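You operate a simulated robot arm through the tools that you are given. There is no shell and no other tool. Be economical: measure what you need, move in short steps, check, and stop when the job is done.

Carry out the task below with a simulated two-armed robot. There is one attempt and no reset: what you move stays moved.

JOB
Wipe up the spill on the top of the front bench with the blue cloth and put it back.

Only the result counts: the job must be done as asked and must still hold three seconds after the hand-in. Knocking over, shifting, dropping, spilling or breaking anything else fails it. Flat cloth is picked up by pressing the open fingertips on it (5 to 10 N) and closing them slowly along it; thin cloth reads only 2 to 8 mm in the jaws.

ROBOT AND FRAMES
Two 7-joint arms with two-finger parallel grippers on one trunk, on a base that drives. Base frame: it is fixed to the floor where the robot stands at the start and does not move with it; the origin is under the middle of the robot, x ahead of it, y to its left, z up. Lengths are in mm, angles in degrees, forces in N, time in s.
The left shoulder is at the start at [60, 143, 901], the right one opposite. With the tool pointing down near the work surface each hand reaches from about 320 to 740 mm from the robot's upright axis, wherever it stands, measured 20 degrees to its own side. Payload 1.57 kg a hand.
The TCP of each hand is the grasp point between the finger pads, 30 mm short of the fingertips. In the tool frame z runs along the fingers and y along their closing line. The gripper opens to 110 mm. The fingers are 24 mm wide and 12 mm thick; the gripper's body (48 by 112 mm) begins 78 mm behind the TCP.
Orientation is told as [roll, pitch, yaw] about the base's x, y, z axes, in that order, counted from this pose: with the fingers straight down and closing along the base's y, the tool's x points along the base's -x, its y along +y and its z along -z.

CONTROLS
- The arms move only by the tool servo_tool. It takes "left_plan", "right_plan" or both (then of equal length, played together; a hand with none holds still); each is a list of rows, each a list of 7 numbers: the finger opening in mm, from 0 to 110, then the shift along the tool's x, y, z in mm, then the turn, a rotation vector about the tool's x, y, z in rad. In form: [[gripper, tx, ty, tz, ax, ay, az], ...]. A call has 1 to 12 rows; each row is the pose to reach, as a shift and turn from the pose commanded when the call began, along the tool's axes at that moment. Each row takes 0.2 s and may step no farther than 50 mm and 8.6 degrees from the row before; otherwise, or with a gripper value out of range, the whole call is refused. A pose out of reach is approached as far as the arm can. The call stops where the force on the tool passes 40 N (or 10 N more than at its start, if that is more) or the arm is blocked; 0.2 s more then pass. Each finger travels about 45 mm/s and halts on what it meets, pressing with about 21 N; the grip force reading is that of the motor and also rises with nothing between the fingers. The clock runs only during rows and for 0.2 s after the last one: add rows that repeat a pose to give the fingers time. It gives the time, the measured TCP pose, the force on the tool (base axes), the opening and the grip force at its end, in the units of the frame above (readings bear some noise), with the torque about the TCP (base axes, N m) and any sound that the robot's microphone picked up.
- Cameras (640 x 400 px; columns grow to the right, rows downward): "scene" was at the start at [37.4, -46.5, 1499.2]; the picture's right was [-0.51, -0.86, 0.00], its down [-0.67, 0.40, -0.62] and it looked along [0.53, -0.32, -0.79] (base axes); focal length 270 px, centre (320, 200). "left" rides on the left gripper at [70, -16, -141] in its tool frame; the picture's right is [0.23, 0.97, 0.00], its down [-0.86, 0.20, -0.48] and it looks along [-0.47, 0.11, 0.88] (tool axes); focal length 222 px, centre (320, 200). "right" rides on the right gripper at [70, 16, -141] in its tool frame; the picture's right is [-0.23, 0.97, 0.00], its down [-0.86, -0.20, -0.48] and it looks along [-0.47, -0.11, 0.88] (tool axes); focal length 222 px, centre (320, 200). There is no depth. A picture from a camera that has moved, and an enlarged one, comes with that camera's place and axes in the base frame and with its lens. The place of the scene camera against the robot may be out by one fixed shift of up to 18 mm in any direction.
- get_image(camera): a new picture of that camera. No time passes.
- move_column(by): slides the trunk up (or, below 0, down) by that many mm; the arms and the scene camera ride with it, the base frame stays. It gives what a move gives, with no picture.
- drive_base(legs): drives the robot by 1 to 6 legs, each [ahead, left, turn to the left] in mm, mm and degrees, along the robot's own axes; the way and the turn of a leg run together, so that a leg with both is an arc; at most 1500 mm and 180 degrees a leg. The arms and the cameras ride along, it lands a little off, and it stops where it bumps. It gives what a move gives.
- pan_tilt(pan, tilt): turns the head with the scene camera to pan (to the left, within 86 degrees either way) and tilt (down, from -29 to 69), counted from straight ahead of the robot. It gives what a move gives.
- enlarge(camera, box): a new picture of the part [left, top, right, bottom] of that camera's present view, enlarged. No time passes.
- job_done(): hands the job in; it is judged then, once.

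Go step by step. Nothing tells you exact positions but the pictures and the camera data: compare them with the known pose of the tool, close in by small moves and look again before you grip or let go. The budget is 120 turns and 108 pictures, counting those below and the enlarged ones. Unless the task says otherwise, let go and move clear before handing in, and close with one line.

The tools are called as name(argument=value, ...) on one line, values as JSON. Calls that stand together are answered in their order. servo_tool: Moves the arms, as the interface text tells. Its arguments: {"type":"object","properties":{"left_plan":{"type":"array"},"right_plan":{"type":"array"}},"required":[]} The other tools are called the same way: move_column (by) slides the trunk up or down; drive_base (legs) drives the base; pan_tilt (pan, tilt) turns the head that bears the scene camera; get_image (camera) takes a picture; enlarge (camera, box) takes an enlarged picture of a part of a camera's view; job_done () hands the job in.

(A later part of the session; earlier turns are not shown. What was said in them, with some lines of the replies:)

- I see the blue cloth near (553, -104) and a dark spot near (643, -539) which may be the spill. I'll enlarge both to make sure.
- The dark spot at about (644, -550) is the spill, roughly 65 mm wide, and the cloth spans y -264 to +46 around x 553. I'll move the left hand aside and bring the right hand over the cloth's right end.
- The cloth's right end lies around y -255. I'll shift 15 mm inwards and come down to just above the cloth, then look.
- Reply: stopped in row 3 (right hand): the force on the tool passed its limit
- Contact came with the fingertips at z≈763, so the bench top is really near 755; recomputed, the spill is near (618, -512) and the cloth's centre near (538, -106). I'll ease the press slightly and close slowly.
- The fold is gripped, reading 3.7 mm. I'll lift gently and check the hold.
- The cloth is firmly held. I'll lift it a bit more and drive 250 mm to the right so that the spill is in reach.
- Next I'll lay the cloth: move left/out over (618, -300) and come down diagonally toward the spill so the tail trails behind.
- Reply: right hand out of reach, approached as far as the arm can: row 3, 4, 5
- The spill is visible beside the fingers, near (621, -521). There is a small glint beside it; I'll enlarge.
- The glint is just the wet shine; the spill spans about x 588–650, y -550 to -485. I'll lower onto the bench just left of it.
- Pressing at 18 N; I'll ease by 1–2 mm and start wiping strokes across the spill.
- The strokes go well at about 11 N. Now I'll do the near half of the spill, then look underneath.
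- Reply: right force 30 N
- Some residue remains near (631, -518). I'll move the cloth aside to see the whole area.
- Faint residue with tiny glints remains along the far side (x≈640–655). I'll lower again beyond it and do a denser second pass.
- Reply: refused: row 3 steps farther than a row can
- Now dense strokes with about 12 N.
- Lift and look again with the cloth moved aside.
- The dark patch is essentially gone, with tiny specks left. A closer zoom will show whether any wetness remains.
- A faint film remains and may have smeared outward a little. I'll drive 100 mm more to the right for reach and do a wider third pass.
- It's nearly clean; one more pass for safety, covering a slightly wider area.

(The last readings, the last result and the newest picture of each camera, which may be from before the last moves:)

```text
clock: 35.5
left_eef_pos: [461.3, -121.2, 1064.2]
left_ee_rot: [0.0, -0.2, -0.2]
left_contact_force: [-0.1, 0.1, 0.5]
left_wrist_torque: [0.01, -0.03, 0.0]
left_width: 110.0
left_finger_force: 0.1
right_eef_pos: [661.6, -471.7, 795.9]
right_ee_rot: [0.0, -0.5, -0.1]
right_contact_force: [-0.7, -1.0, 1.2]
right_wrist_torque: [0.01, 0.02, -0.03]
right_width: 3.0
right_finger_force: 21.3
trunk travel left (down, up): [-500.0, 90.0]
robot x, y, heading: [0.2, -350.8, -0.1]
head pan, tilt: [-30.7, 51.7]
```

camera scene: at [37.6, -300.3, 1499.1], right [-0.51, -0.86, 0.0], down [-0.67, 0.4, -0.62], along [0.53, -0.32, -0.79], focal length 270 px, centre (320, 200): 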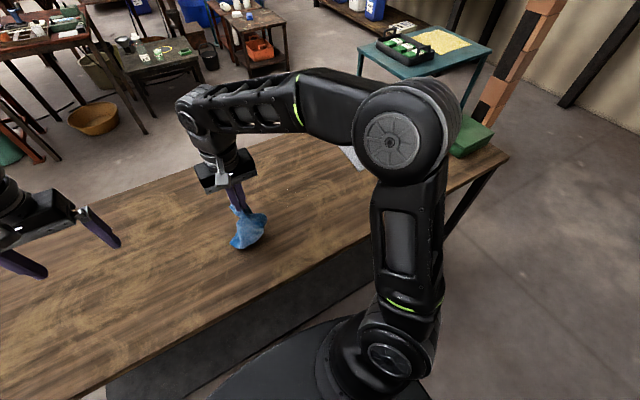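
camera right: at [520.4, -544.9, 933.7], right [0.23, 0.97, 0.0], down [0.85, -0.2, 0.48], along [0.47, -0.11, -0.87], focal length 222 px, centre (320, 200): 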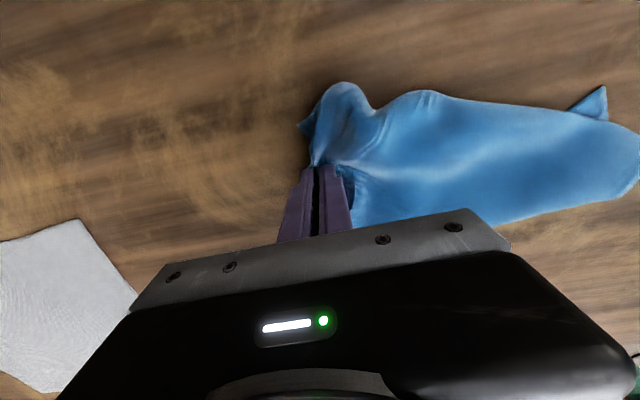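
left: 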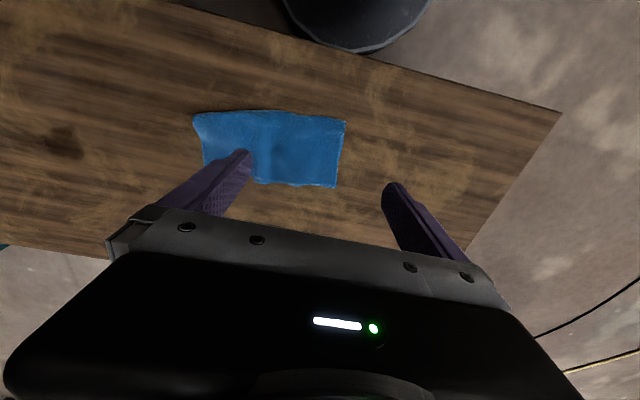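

servo_tool(right_plan=[[0, 0, 0, 6, 0, 0, 0], [0, 0, -40, 6, 0, 0, 0], [0, 0, -80, 6, 0, 0, 0], [0, 0, -115, 6, 0, 0, 0], [0, 15, -115, 6, 0, 0, 0], [0, 15, -75, 6, 0, 0, 0], [0, 15, -35, 6, 0, 0, 0], [0, 15, 0, 6, 0, 0, 0], [0, 30, 0, 6, 0, 0, 0], [0, 30, -40, 6, 0, 0, 0], [0, 30, -80, 6, 0, 0, 0], [0, 30, -115, 6, 0, 0, 0]])

servo_tool(right_plan=[[0, 15, 0, 0, 0, 0, 0], [0, 15, 40, 0, 0, 0, 0], [0, 15, 80, 0, 0, 0, 0], [0, 15, 110, 0, 0, 0, 0], [0, 30, 110, 0, 0, 0, 0], [0, 30, 75, 0, 0, 0, 0], [0, 30, 35, 0, 0, 0, 0], [0, 30, 0, 0, 0, 0, 0], [0, 45, 0, 0, 0, 0, 0], [0, 45, 40, 0, 0, 0, 0], [0, 45, 80, 0, 0, 0, 0], [0, 45, 110, 0, 0, 0, 0]])

servo_tool(right_plan=[[0, 12, 0, 0, 0, 0, 0], [0, 12, -40, 0, 0, 0, 0], [0, 12, -80, 0, 0, 0, 0], [0, 12, -120, 0, 0, 0, 0], [0, -25, -120, 0, 0, 0, 0], [0, -60, -110, 0, 0, 0, 0], [0, -60, -80, 0, 0, 0, 0], [0, -25, -75, 0, 0, 0, 0], [0, 10, -70, 0, 0, 0, 0]])

servo_tool(right_plan=[[0, 0, 0, -20, 0, 0, 0], [0, 0, 0, -50, 0, 0, 0], [0, 10, 20, -90, 0, 0, 0], [0, 25, 50, -125, 0, 0, 0], [0, 40, 85, -155, 0, 0, 0], [0, 60, 120, -185, 0, 0, 0], [0, 80, 140, -215, 0, 0, 0], [0, 100, 150, -245, 0, 0, 0], [0, 115, 150, -265, 0, 0, 0], [0, 115, 150, -265, 0, 0, 0]])

enlarge(camera="scene", box=[200, 130, 330, 220])

get_image(camera="right")

```text
clock: 37.8
left_eef_pos: [460.0, -121.6, 1066.1]
left_ee_rot: [0.0, -0.1, 0.0]
left_contact_force: [0.5, -1.0, 0.3]
left_wrist_torque: [0.02, 0.0, 0.03]
left_width: 110.0
left_finger_force: 0.0
right_eef_pos: [633.5, -498.9, 793.2]
right_ee_rot: [0.9, -0.9, 0.2]
right_contact_force: [-5.8, -0.5, 18.4]
right_wrist_torque: [0.13, 0.13, 0.0]
right_width: 3.1
right_finger_force: 21.2
trunk travel left (down, up): [-500.0, 90.0]
robot x, y, heading: [0.9, -352.0, -0.3]
head pan, tilt: [-30.7, 51.7]
stopped in row 11 (right hand): the force on the tool passed its limit (the readings are from after the stop); the commanded pose is now the measured one
```

```text
clock: 40.4
left_eef_pos: [459.8, -121.1, 1066.6]
left_ee_rot: [0.1, -0.2, 0.0]
left_contact_force: [-0.4, 0.2, -0.3]
left_wrist_torque: [-0.02, -0.01, 0.0]
left_width: 110.2
left_finger_force: 0.0
right_eef_pos: [585.8, -390.1, 792.6]
right_ee_rot: [0.6, -0.8, 0.2]
right_contact_force: [0.2, -10.6, 26.8]
right_wrist_torque: [-0.13, -0.08, -0.06]
right_width: 2.9
right_finger_force: 21.3
trunk travel left (down, up): [-500.0, 90.0]
robot x, y, heading: [0.3, -350.6, 0.1]
head pan, tilt: [-30.7, 51.7]
```

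```text
clock: 41.2
left_eef_pos: [459.7, -120.2, 1066.0]
left_ee_rot: [0.1, -0.1, 0.1]
left_contact_force: [-0.8, -0.5, 0.1]
left_wrist_torque: [0.0, 0.01, -0.02]
left_width: 110.2
left_finger_force: 0.1
right_eef_pos: [577.1, -455.7, 794.0]
right_ee_rot: [1.1, -1.2, 0.4]
right_contact_force: [-4.7, -3.9, 17.2]
right_wrist_torque: [-0.02, 0.09, -0.01]
right_width: 2.5
right_finger_force: 21.1
trunk travel left (down, up): [-500.0, 90.0]
robot x, y, heading: [-1.3, -349.4, 0.2]
head pan, tilt: [-30.7, 51.7]
stopped in row 4 (right hand): the force on the tool passed its limit (the readings are from after the stop); the commanded pose is now the measured one
```

```text
refused: row 6 steps farther than a row can; nothing moved
```

```text
4.44 times, centred on (265, 175) of scene
camera zoom: at [35.6, -398.4, 1498.9], right [-0.51, -0.86, 0.0], down [-0.67, 0.4, -0.62], along [0.53, -0.32, -0.78], focal length 1200 px, centre (564, 311)
```

zoom: 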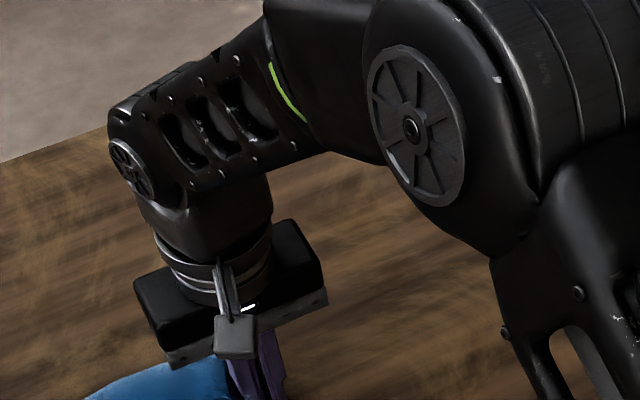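

```text
72 pictures are left
camera right: at [504.4, -441.5, 933.3], right [0.22, 0.98, 0.02], down [0.85, -0.2, 0.49], along [0.49, -0.09, -0.87], focal length 222 px, centre (320, 200)
```

right: 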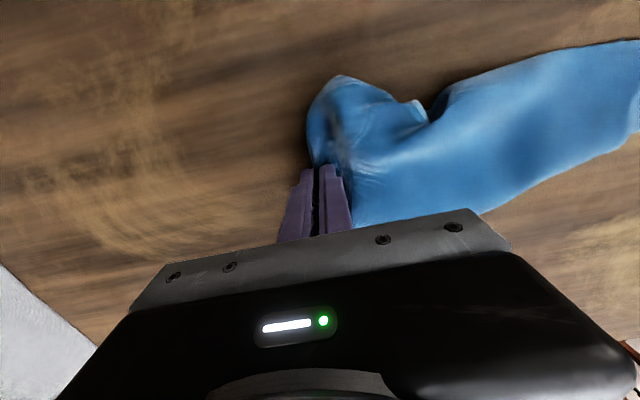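

The press was too hard and strokes stopped early. I'll ease by 1.5 mm and finish the near half with lighter strokes.

servo_tool(right_plan=[[0, 0, 0, -1.5, 0, 0, 0], [0, 0, -30, -1.5, 0, 0, 0], [0, 0, -60, -1.5, 0, 0, 0], [0, 0, -90, -1.5, 0, 0, 0], [0, 0, -120, -1.5, 0, 0, 0], [0, -15, -120, -1.5, 0, 0, 0], [0, -15, -80, -1.5, 0, 0, 0], [0, -15, -40, -1.5, 0, 0, 0], [0, -30, -40, -1.5, 0, 0, 0], [0, -30, -80, -1.5, 0, 0, 0], [0, -30, -120, -1.5, 0, 0, 0]])

```text
clock: 43.6
left_eef_pos: [458.6, -116.0, 1066.0]
left_ee_rot: [0.0, -0.2, 0.2]
left_contact_force: [-0.4, -1.0, -0.3]
left_wrist_torque: [0.02, -0.04, 0.0]
left_width: 110.1
left_finger_force: 0.0
right_eef_pos: [606.6, -569.7, 793.8]
right_ee_rot: [1.0, -1.3, 0.6]
right_contact_force: [1.4, 11.2, 26.7]
right_wrist_torque: [0.56, -0.12, 0.01]
right_width: 2.9
right_finger_force: 20.9
trunk travel left (down, up): [-500.0, 90.0]
robot x, y, heading: [1.0, -348.0, 0.2]
head pan, tilt: [-30.7, 51.7]
```

servo_tool(right_plan=[[0, 0, 0, -2, 0, 0, 0], [0, -15, 0, -2, 0, 0, 0], [0, -15, 40, -3, 0, 0, 0], [0, -15, 80, -3, 0, 0, 0], [0, -30, 80, -3, 0, 0, 0], [0, -30, 40, -3, 0, 0, 0], [0, -30, 0, -2, 0, 0, 0], [0, -45, 0, -2, 0, 0, 0], [0, -45, 40, -3, 0, 0, 0], [0, -45, 80, -3, 0, 0, 0]])

servo_tool(right_plan=[[0, 0, 0, -20, 0, 0, 0], [0, 0, 0, -50, 0, 0, 0], [0, 10, 15, -85, 0, 0, 0], [0, 25, 40, -115, 0, 0, 0], [0, 45, 70, -145, 0, 0, 0], [0, 70, 95, -175, 0, 0, 0], [0, 100, 115, -205, 0, 0, 0], [0, 130, 130, -235, 0, 0, 0], [0, 160, 140, -260, 0, 0, 0], [0, 160, 140, -260, 0, 0, 0]])

get_image(camera="scene")

enlarge(camera="scene", box=[200, 130, 330, 220])

```text
clock: 45.8
left_eef_pos: [460.5, -117.7, 1064.4]
left_ee_rot: [0.0, -0.1, 0.1]
left_contact_force: [-0.1, 0.2, -0.8]
left_wrist_torque: [0.01, 0.01, 0.0]
left_width: 110.1
left_finger_force: 0.1
right_eef_pos: [651.7, -492.9, 793.5]
right_ee_rot: [1.0, -1.0, 0.5]
right_contact_force: [-0.4, -0.2, 1.4]
right_wrist_torque: [0.01, 0.02, -0.04]
right_width: 2.9
right_finger_force: 20.6
trunk travel left (down, up): [-500.0, 90.0]
robot x, y, heading: [-1.8, -352.8, 0.3]
head pan, tilt: [-30.7, 51.7]
```

```text
clock: 48.0
left_eef_pos: [461.6, -118.5, 1064.2]
left_ee_rot: [0.1, -0.1, 0.1]
left_contact_force: [0.1, 0.8, 1.3]
left_wrist_torque: [0.0, 0.0, -0.01]
left_width: 109.9
left_finger_force: 0.1
right_eef_pos: [485.6, -359.9, 1054.3]
right_ee_rot: [1.2, -0.9, 0.4]
right_contact_force: [-1.0, 0.0, -0.5]
right_wrist_torque: [0.03, -0.04, -0.02]
right_width: 3.1
right_finger_force: 21.1
trunk travel left (down, up): [-500.0, 90.0]
robot x, y, heading: [4.3, -353.8, 0.2]
head pan, tilt: [-30.7, 51.7]
```

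```text
71 pictures are left
camera scene: at [38.0, -397.4, 1499.1], right [-0.51, -0.86, 0.0], down [-0.68, 0.4, -0.62], along [0.53, -0.32, -0.79], focal length 270 px, centre (320, 200)
```

scene: 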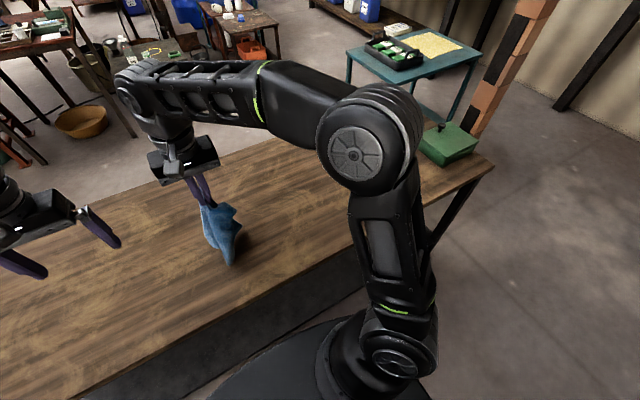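

```text
4.44 times, centred on (265, 175) of scene
camera zoom: at [38.0, -397.4, 1499.1], right [-0.51, -0.86, 0.0], down [-0.68, 0.4, -0.62], along [0.53, -0.32, -0.79], focal length 1200 px, centre (564, 311)
```

zoom: 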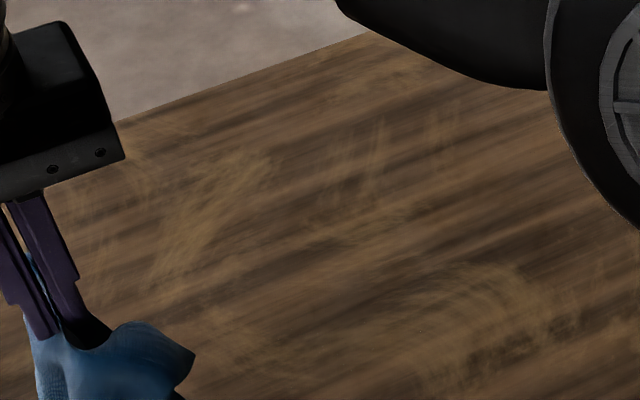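

It looks clean. I'll drive back in two legs, checking once at the earlier viewpoint where the glints showed.

drive_base(legs=[[0, 100, 0]])

enlarge(camera="scene", box=[275, 175, 325, 206])

drive_base(legs=[[0, 320, 0]])

get_image(camera="scene")

get_image(camera="right")

```text
clock: 49.1
left_eef_pos: [460.8, -16.5, 1064.6]
left_ee_rot: [-0.1, -0.1, 0.1]
left_contact_force: [0.1, 0.4, 0.5]
left_wrist_torque: [-0.03, 0.01, 0.0]
left_width: 110.0
left_finger_force: 0.0
right_eef_pos: [486.9, -258.0, 1055.0]
right_ee_rot: [1.0, -1.0, 0.5]
right_contact_force: [-0.2, 1.0, -0.6]
right_wrist_torque: [-0.06, 0.0, 0.0]
right_width: 2.8
right_finger_force: 21.4
trunk travel left (down, up): [-500.0, 90.0]
robot x, y, heading: [-3.5, -249.5, -0.1]
head pan, tilt: [-30.7, 51.7]
```

```text
12.80 times, centred on (300, 190) of scene
camera zoom: at [37.4, -295.3, 1499.2], right [-0.51, -0.86, 0.0], down [-0.68, 0.4, -0.62], along [0.53, -0.32, -0.78], focal length 3455 px, centre (576, 322)
```

zoom: 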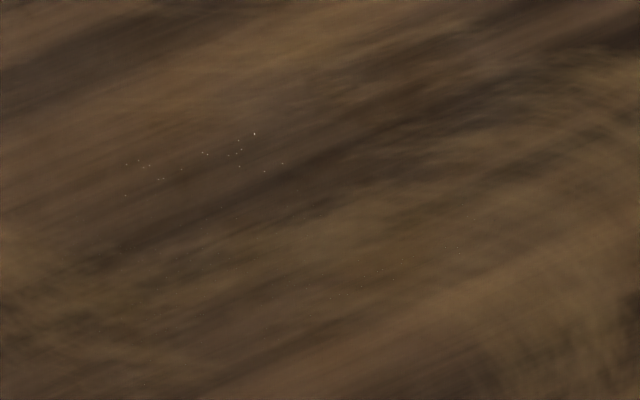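

```text
clock: 51.3
left_eef_pos: [458.7, 305.8, 1065.5]
left_ee_rot: [-0.1, -0.1, 0.2]
left_contact_force: [-0.5, -0.4, -0.2]
left_wrist_torque: [-0.02, -0.03, -0.01]
left_width: 110.0
left_finger_force: 0.0
right_eef_pos: [485.9, 65.3, 1055.6]
right_ee_rot: [1.0, -1.0, 0.6]
right_contact_force: [-0.1, -0.5, -0.4]
right_wrist_torque: [-0.01, 0.01, -0.02]
right_width: 2.9
right_finger_force: 21.1
trunk travel left (down, up): [-500.0, 90.0]
robot x, y, heading: [-2.2, 72.8, 0.1]
head pan, tilt: [-30.7, 51.7]
```

```text
68 pictures are left
camera scene: at [36.4, 26.9, 1499.2], right [-0.51, -0.86, 0.0], down [-0.68, 0.4, -0.62], along [0.53, -0.31, -0.78], focal length 270 px, centre (320, 200)
```

scene: 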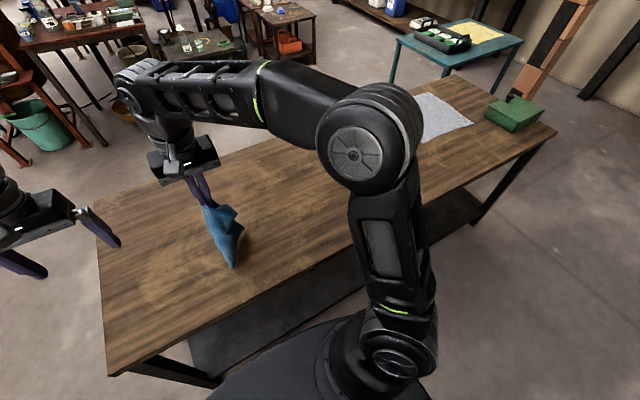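

```text
67 pictures are left
camera right: at [413.1, 78.5, 1195.6], right [0.22, 0.98, 0.02], down [0.85, -0.2, 0.49], along [0.48, -0.09, -0.87], focal length 222 px, centre (320, 200)
```

right: 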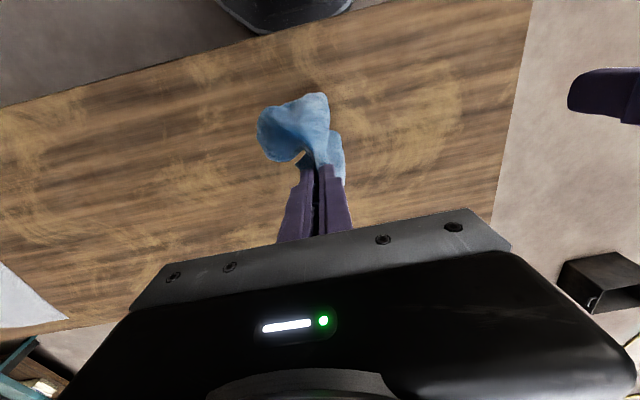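

Only isolated specks of sparkle remain—the bench is wiped. Now I'll lay the cloth back: tail first on the left, then descending while moving right, finishing with a short straightening drag.

servo_tool(right_plan=[[0, -22, 20, 15, 0, 0, 0], [0, -44, 25, 40, 0, 0, 0], [0, -46, 10, 50, 0, 0, 0], [0, -49, -25, 65, 0, 0, 0], [0, -52, -60, 83, 0, 0, 0], [0, -56, -98, 110, 0, 0, 0], [0, -60, -133, 140, 0, 0, 0], [0, -63, -162, 175, 0, 0, 0], [0, -66, -185, 205, 0, 0, 0], [0, -69, -200, 230, 0, 0, 0], [0, -71, -207, 245, 0, 0, 0]])

get_image(camera="scene")

get_image(camera="right")

```text
clock: 53.7
left_eef_pos: [458.5, 306.1, 1065.1]
left_ee_rot: [0.1, -0.1, 0.3]
left_contact_force: [0.1, -0.6, -0.2]
left_wrist_torque: [-0.01, 0.0, -0.01]
left_width: 109.8
left_finger_force: 0.1
right_eef_pos: [563.2, -136.7, 807.5]
right_ee_rot: [1.1, -1.1, 0.6]
right_contact_force: [0.2, 0.6, 0.8]
right_wrist_torque: [-0.02, 0.02, 0.03]
right_width: 2.9
right_finger_force: 21.5
trunk travel left (down, up): [-500.0, 90.0]
robot x, y, heading: [-2.8, 70.9, 0.8]
head pan, tilt: [-30.7, 51.7]
```

```text
66 pictures are left
camera scene: at [36.4, 25.9, 1499.2], right [-0.51, -0.86, 0.0], down [-0.68, 0.4, -0.62], along [0.53, -0.31, -0.79], focal length 270 px, centre (320, 200)
```

scene: 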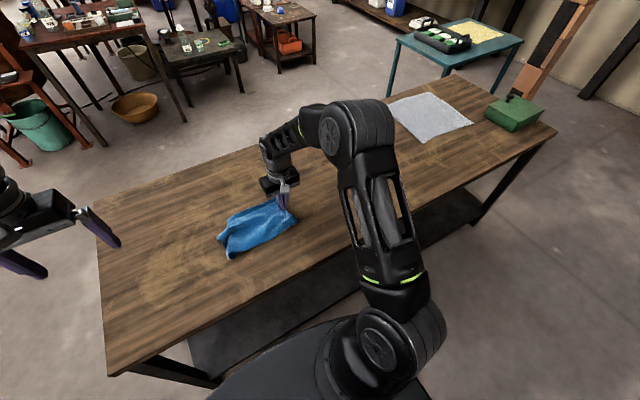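

```text
65 pictures are left
camera right: at [490.8, -123.3, 948.5], right [0.22, 0.98, 0.02], down [0.85, -0.2, 0.49], along [0.48, -0.09, -0.87], focal length 222 px, centre (320, 200)
```

right: 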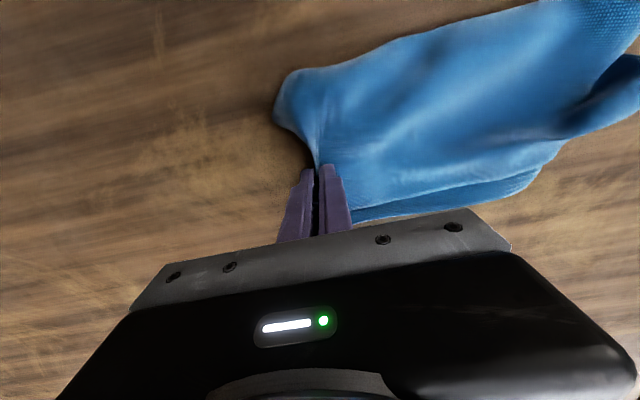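

It laid out well, with the tail at y≈85. I'll drag it about 58 mm to the right, lower to contact, then check before release.

servo_tool(right_plan=[[0, 0, -15, 5, 0, 0, 0], [0, 0, -30, 8, 0, 0, 0], [0, 0, -45, 10, 0, 0, 0], [0, 0, -58, 11, 0, 0, 0], [0, 0, -58, 12, 0, 0, 0]])

get_image(camera="scene")

enlarge(camera="scene", box=[200, 170, 360, 280])

```text
clock: 54.9
left_eef_pos: [458.3, 305.8, 1065.2]
left_ee_rot: [0.0, -0.1, 0.3]
left_contact_force: [0.1, -0.6, -1.1]
left_wrist_torque: [0.0, 0.0, 0.03]
left_width: 110.4
left_finger_force: 0.1
right_eef_pos: [563.2, -195.2, 794.1]
right_ee_rot: [1.1, -1.1, 0.7]
right_contact_force: [0.4, 2.3, 6.2]
right_wrist_torque: [0.14, -0.06, 0.05]
right_width: 3.4
right_finger_force: 21.2
trunk travel left (down, up): [-500.0, 90.0]
robot x, y, heading: [-2.2, 74.2, 0.3]
head pan, tilt: [-30.7, 51.7]
```

```text
64 pictures are left
camera scene: at [35.9, 26.4, 1499.3], right [-0.51, -0.86, 0.0], down [-0.68, 0.4, -0.62], along [0.53, -0.31, -0.78], focal length 270 px, centre (320, 200)
```

scene: 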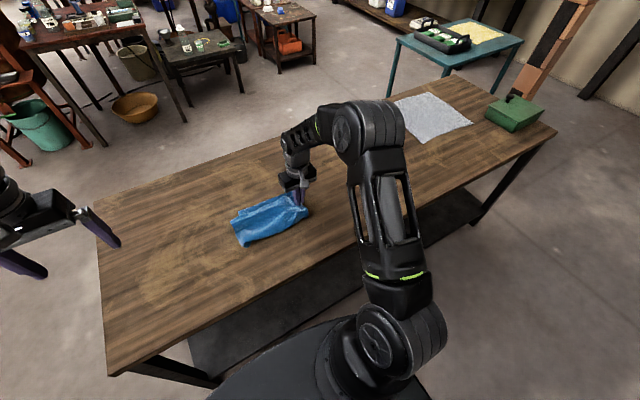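

```text
3.64 times, centred on (280, 225) of scene
camera zoom: at [35.9, 26.4, 1499.3], right [-0.51, -0.86, 0.0], down [-0.68, 0.4, -0.62], along [0.53, -0.31, -0.78], focal length 982 px, centre (466, 109)
```

zoom: 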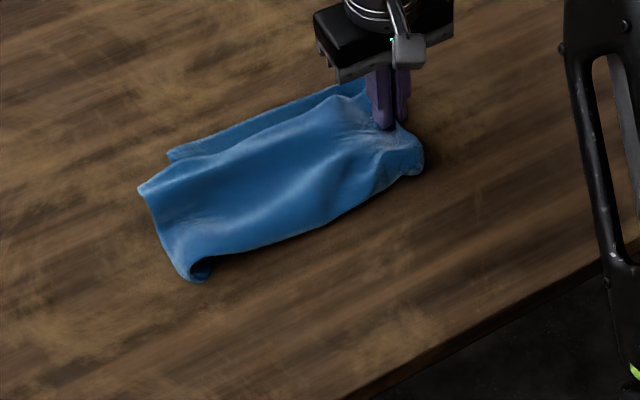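

The cloth lies within about 20 mm of where it was. A small final nudge, then release and lift slowly.

servo_tool(right_plan=[[0, 5, -5, -1, 0, 0, 0], [0, 12, -12, -1, 0, 0, 0], [0, 12, -12, 0, 0, 0, 0], [10, 12, -12, 0, 0, 0, 0], [20, 12, -12, 0, 0, 0, 0], [32, 12, -12, 0, 0, 0, 0], [32, 12, -12, 0, 0, 0, 0], [32, 12, -12, -5, 0, 0, 0], [32, 12, -12, -15, 0, 0, 0], [32, 12, -12, -35, 0, 0, 0], [32, 12, -12, -65, 0, 0, 0], [32, 12, -12, -100, 0, 0, 0]])

enlarge(camera="scene", box=[200, 150, 360, 260])

get_image(camera="right")

```text
clock: 57.5
left_eef_pos: [458.2, 305.5, 1063.8]
left_ee_rot: [0.1, -0.1, 0.3]
left_contact_force: [0.0, -0.2, 0.0]
left_wrist_torque: [0.03, -0.01, 0.02]
left_width: 109.9
left_finger_force: 0.0
right_eef_pos: [550.0, -208.5, 894.2]
right_ee_rot: [1.1, -1.0, 0.7]
right_contact_force: [-0.6, 0.4, 0.1]
right_wrist_torque: [0.0, 0.0, -0.01]
right_width: 31.9
right_finger_force: 0.0
trunk travel left (down, up): [-500.0, 90.0]
robot x, y, heading: [0.6, 74.6, 0.3]
head pan, tilt: [-30.7, 51.7]
```

```text
3.64 times, centred on (280, 205) of scene
camera zoom: at [36.0, 26.0, 1499.1], right [-0.51, -0.86, 0.0], down [-0.68, 0.4, -0.62], along [0.53, -0.31, -0.78], focal length 982 px, centre (466, 182)
```

zoom: 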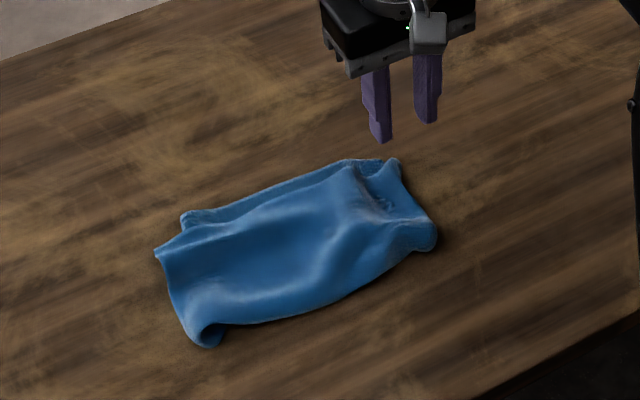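

```text
61 pictures are left
camera right: at [478.0, -194.9, 1034.5], right [0.22, 0.98, 0.02], down [0.85, -0.2, 0.49], along [0.48, -0.09, -0.87], focal length 222 px, centre (320, 200)
```

right: 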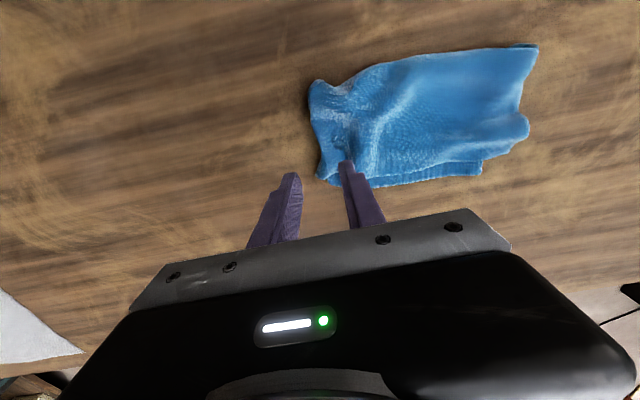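

The cloth is back within about 15 mm of its old place and released. I'll retreat the hand and take a last look at the spill area.

servo_tool(right_plan=[[32, 0, 0, -40, 0, 0, 0], [32, 20, 0, -80, 0, 0, 0], [32, 60, 0, -105, 0, 0, 0], [32, 100, 0, -120, 0, 0, 0], [32, 130, 0, -120, 0, 0, 0]])

pan_tilt(pan=-45, tilt=45)

get_image(camera="scene")

```text
clock: 58.7
left_eef_pos: [457.4, 304.9, 1064.3]
left_ee_rot: [0.0, -0.1, 0.3]
left_contact_force: [-0.2, 0.0, 0.0]
left_wrist_torque: [0.03, 0.0, -0.04]
left_width: 109.9
left_finger_force: 0.1
right_eef_pos: [417.6, -212.9, 1012.7]
right_ee_rot: [1.1, -1.1, 0.7]
right_contact_force: [-0.3, -0.3, 0.8]
right_wrist_torque: [0.01, -0.04, 0.03]
right_width: 31.9
right_finger_force: 0.1
trunk travel left (down, up): [-500.0, 90.0]
robot x, y, heading: [0.5, 73.9, 0.4]
head pan, tilt: [-30.7, 51.7]
```

```text
clock: 59.5
left_eef_pos: [458.7, 305.6, 1064.1]
left_ee_rot: [-0.1, 0.0, 0.3]
left_contact_force: [0.4, 0.9, 0.2]
left_wrist_torque: [-0.02, 0.02, 0.02]
left_width: 110.1
left_finger_force: 0.2
right_eef_pos: [419.3, -212.5, 1012.2]
right_ee_rot: [1.0, -1.0, 0.5]
right_contact_force: [-0.2, 0.1, 0.4]
right_wrist_torque: [0.02, -0.03, 0.0]
right_width: 31.8
right_finger_force: 0.1
trunk travel left (down, up): [-500.0, 90.0]
robot x, y, heading: [3.9, 73.0, 0.1]
head pan, tilt: [-45.0, 45.0]
```

```text
60 pictures are left
camera scene: at [29.1, 6.9, 1508.3], right [-0.7, -0.71, 0.0], down [-0.5, 0.5, -0.71], along [0.5, -0.5, -0.71], focal length 270 px, centre (320, 200)
```

scene: 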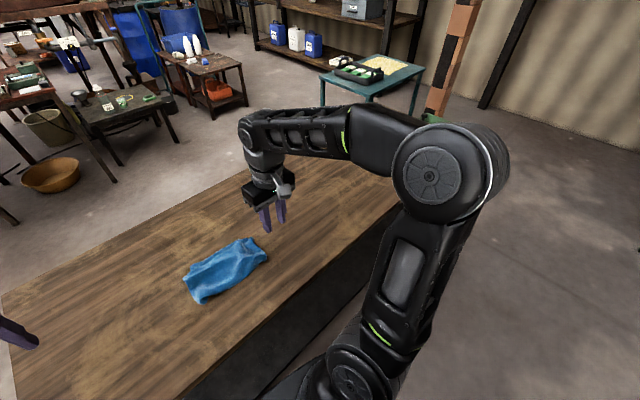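

enlarge(camera="scene", box=[280, 170, 360, 220])

```text
8.00 times, centred on (320, 195) of scene
camera zoom: at [29.1, 6.9, 1508.3], right [-0.7, -0.71, 0.0], down [-0.5, 0.5, -0.71], along [0.5, -0.5, -0.71], focal length 2159 px, centre (320, 240)
```

zoom: 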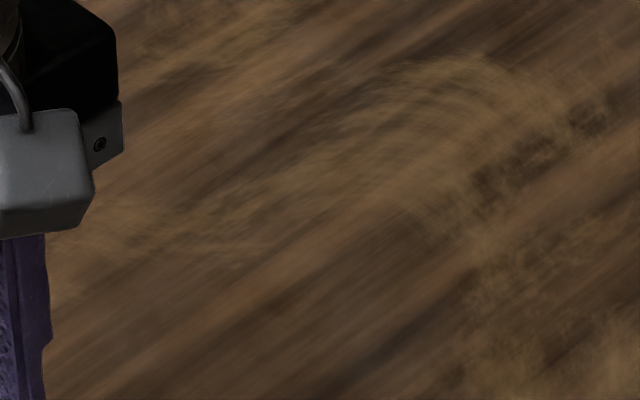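

The spill is gone, the cloth is back in its place, and both hands are clear, so I'm handing in.

job_done()

```text
The job is handed in.
```

I wiped up the spill on the front bench with the blue cloth and laid the cloth back about 15 mm from where it was. It is slightly less flat than before. A few faint specks showed after the last wiping pass, but none in the final close-up.
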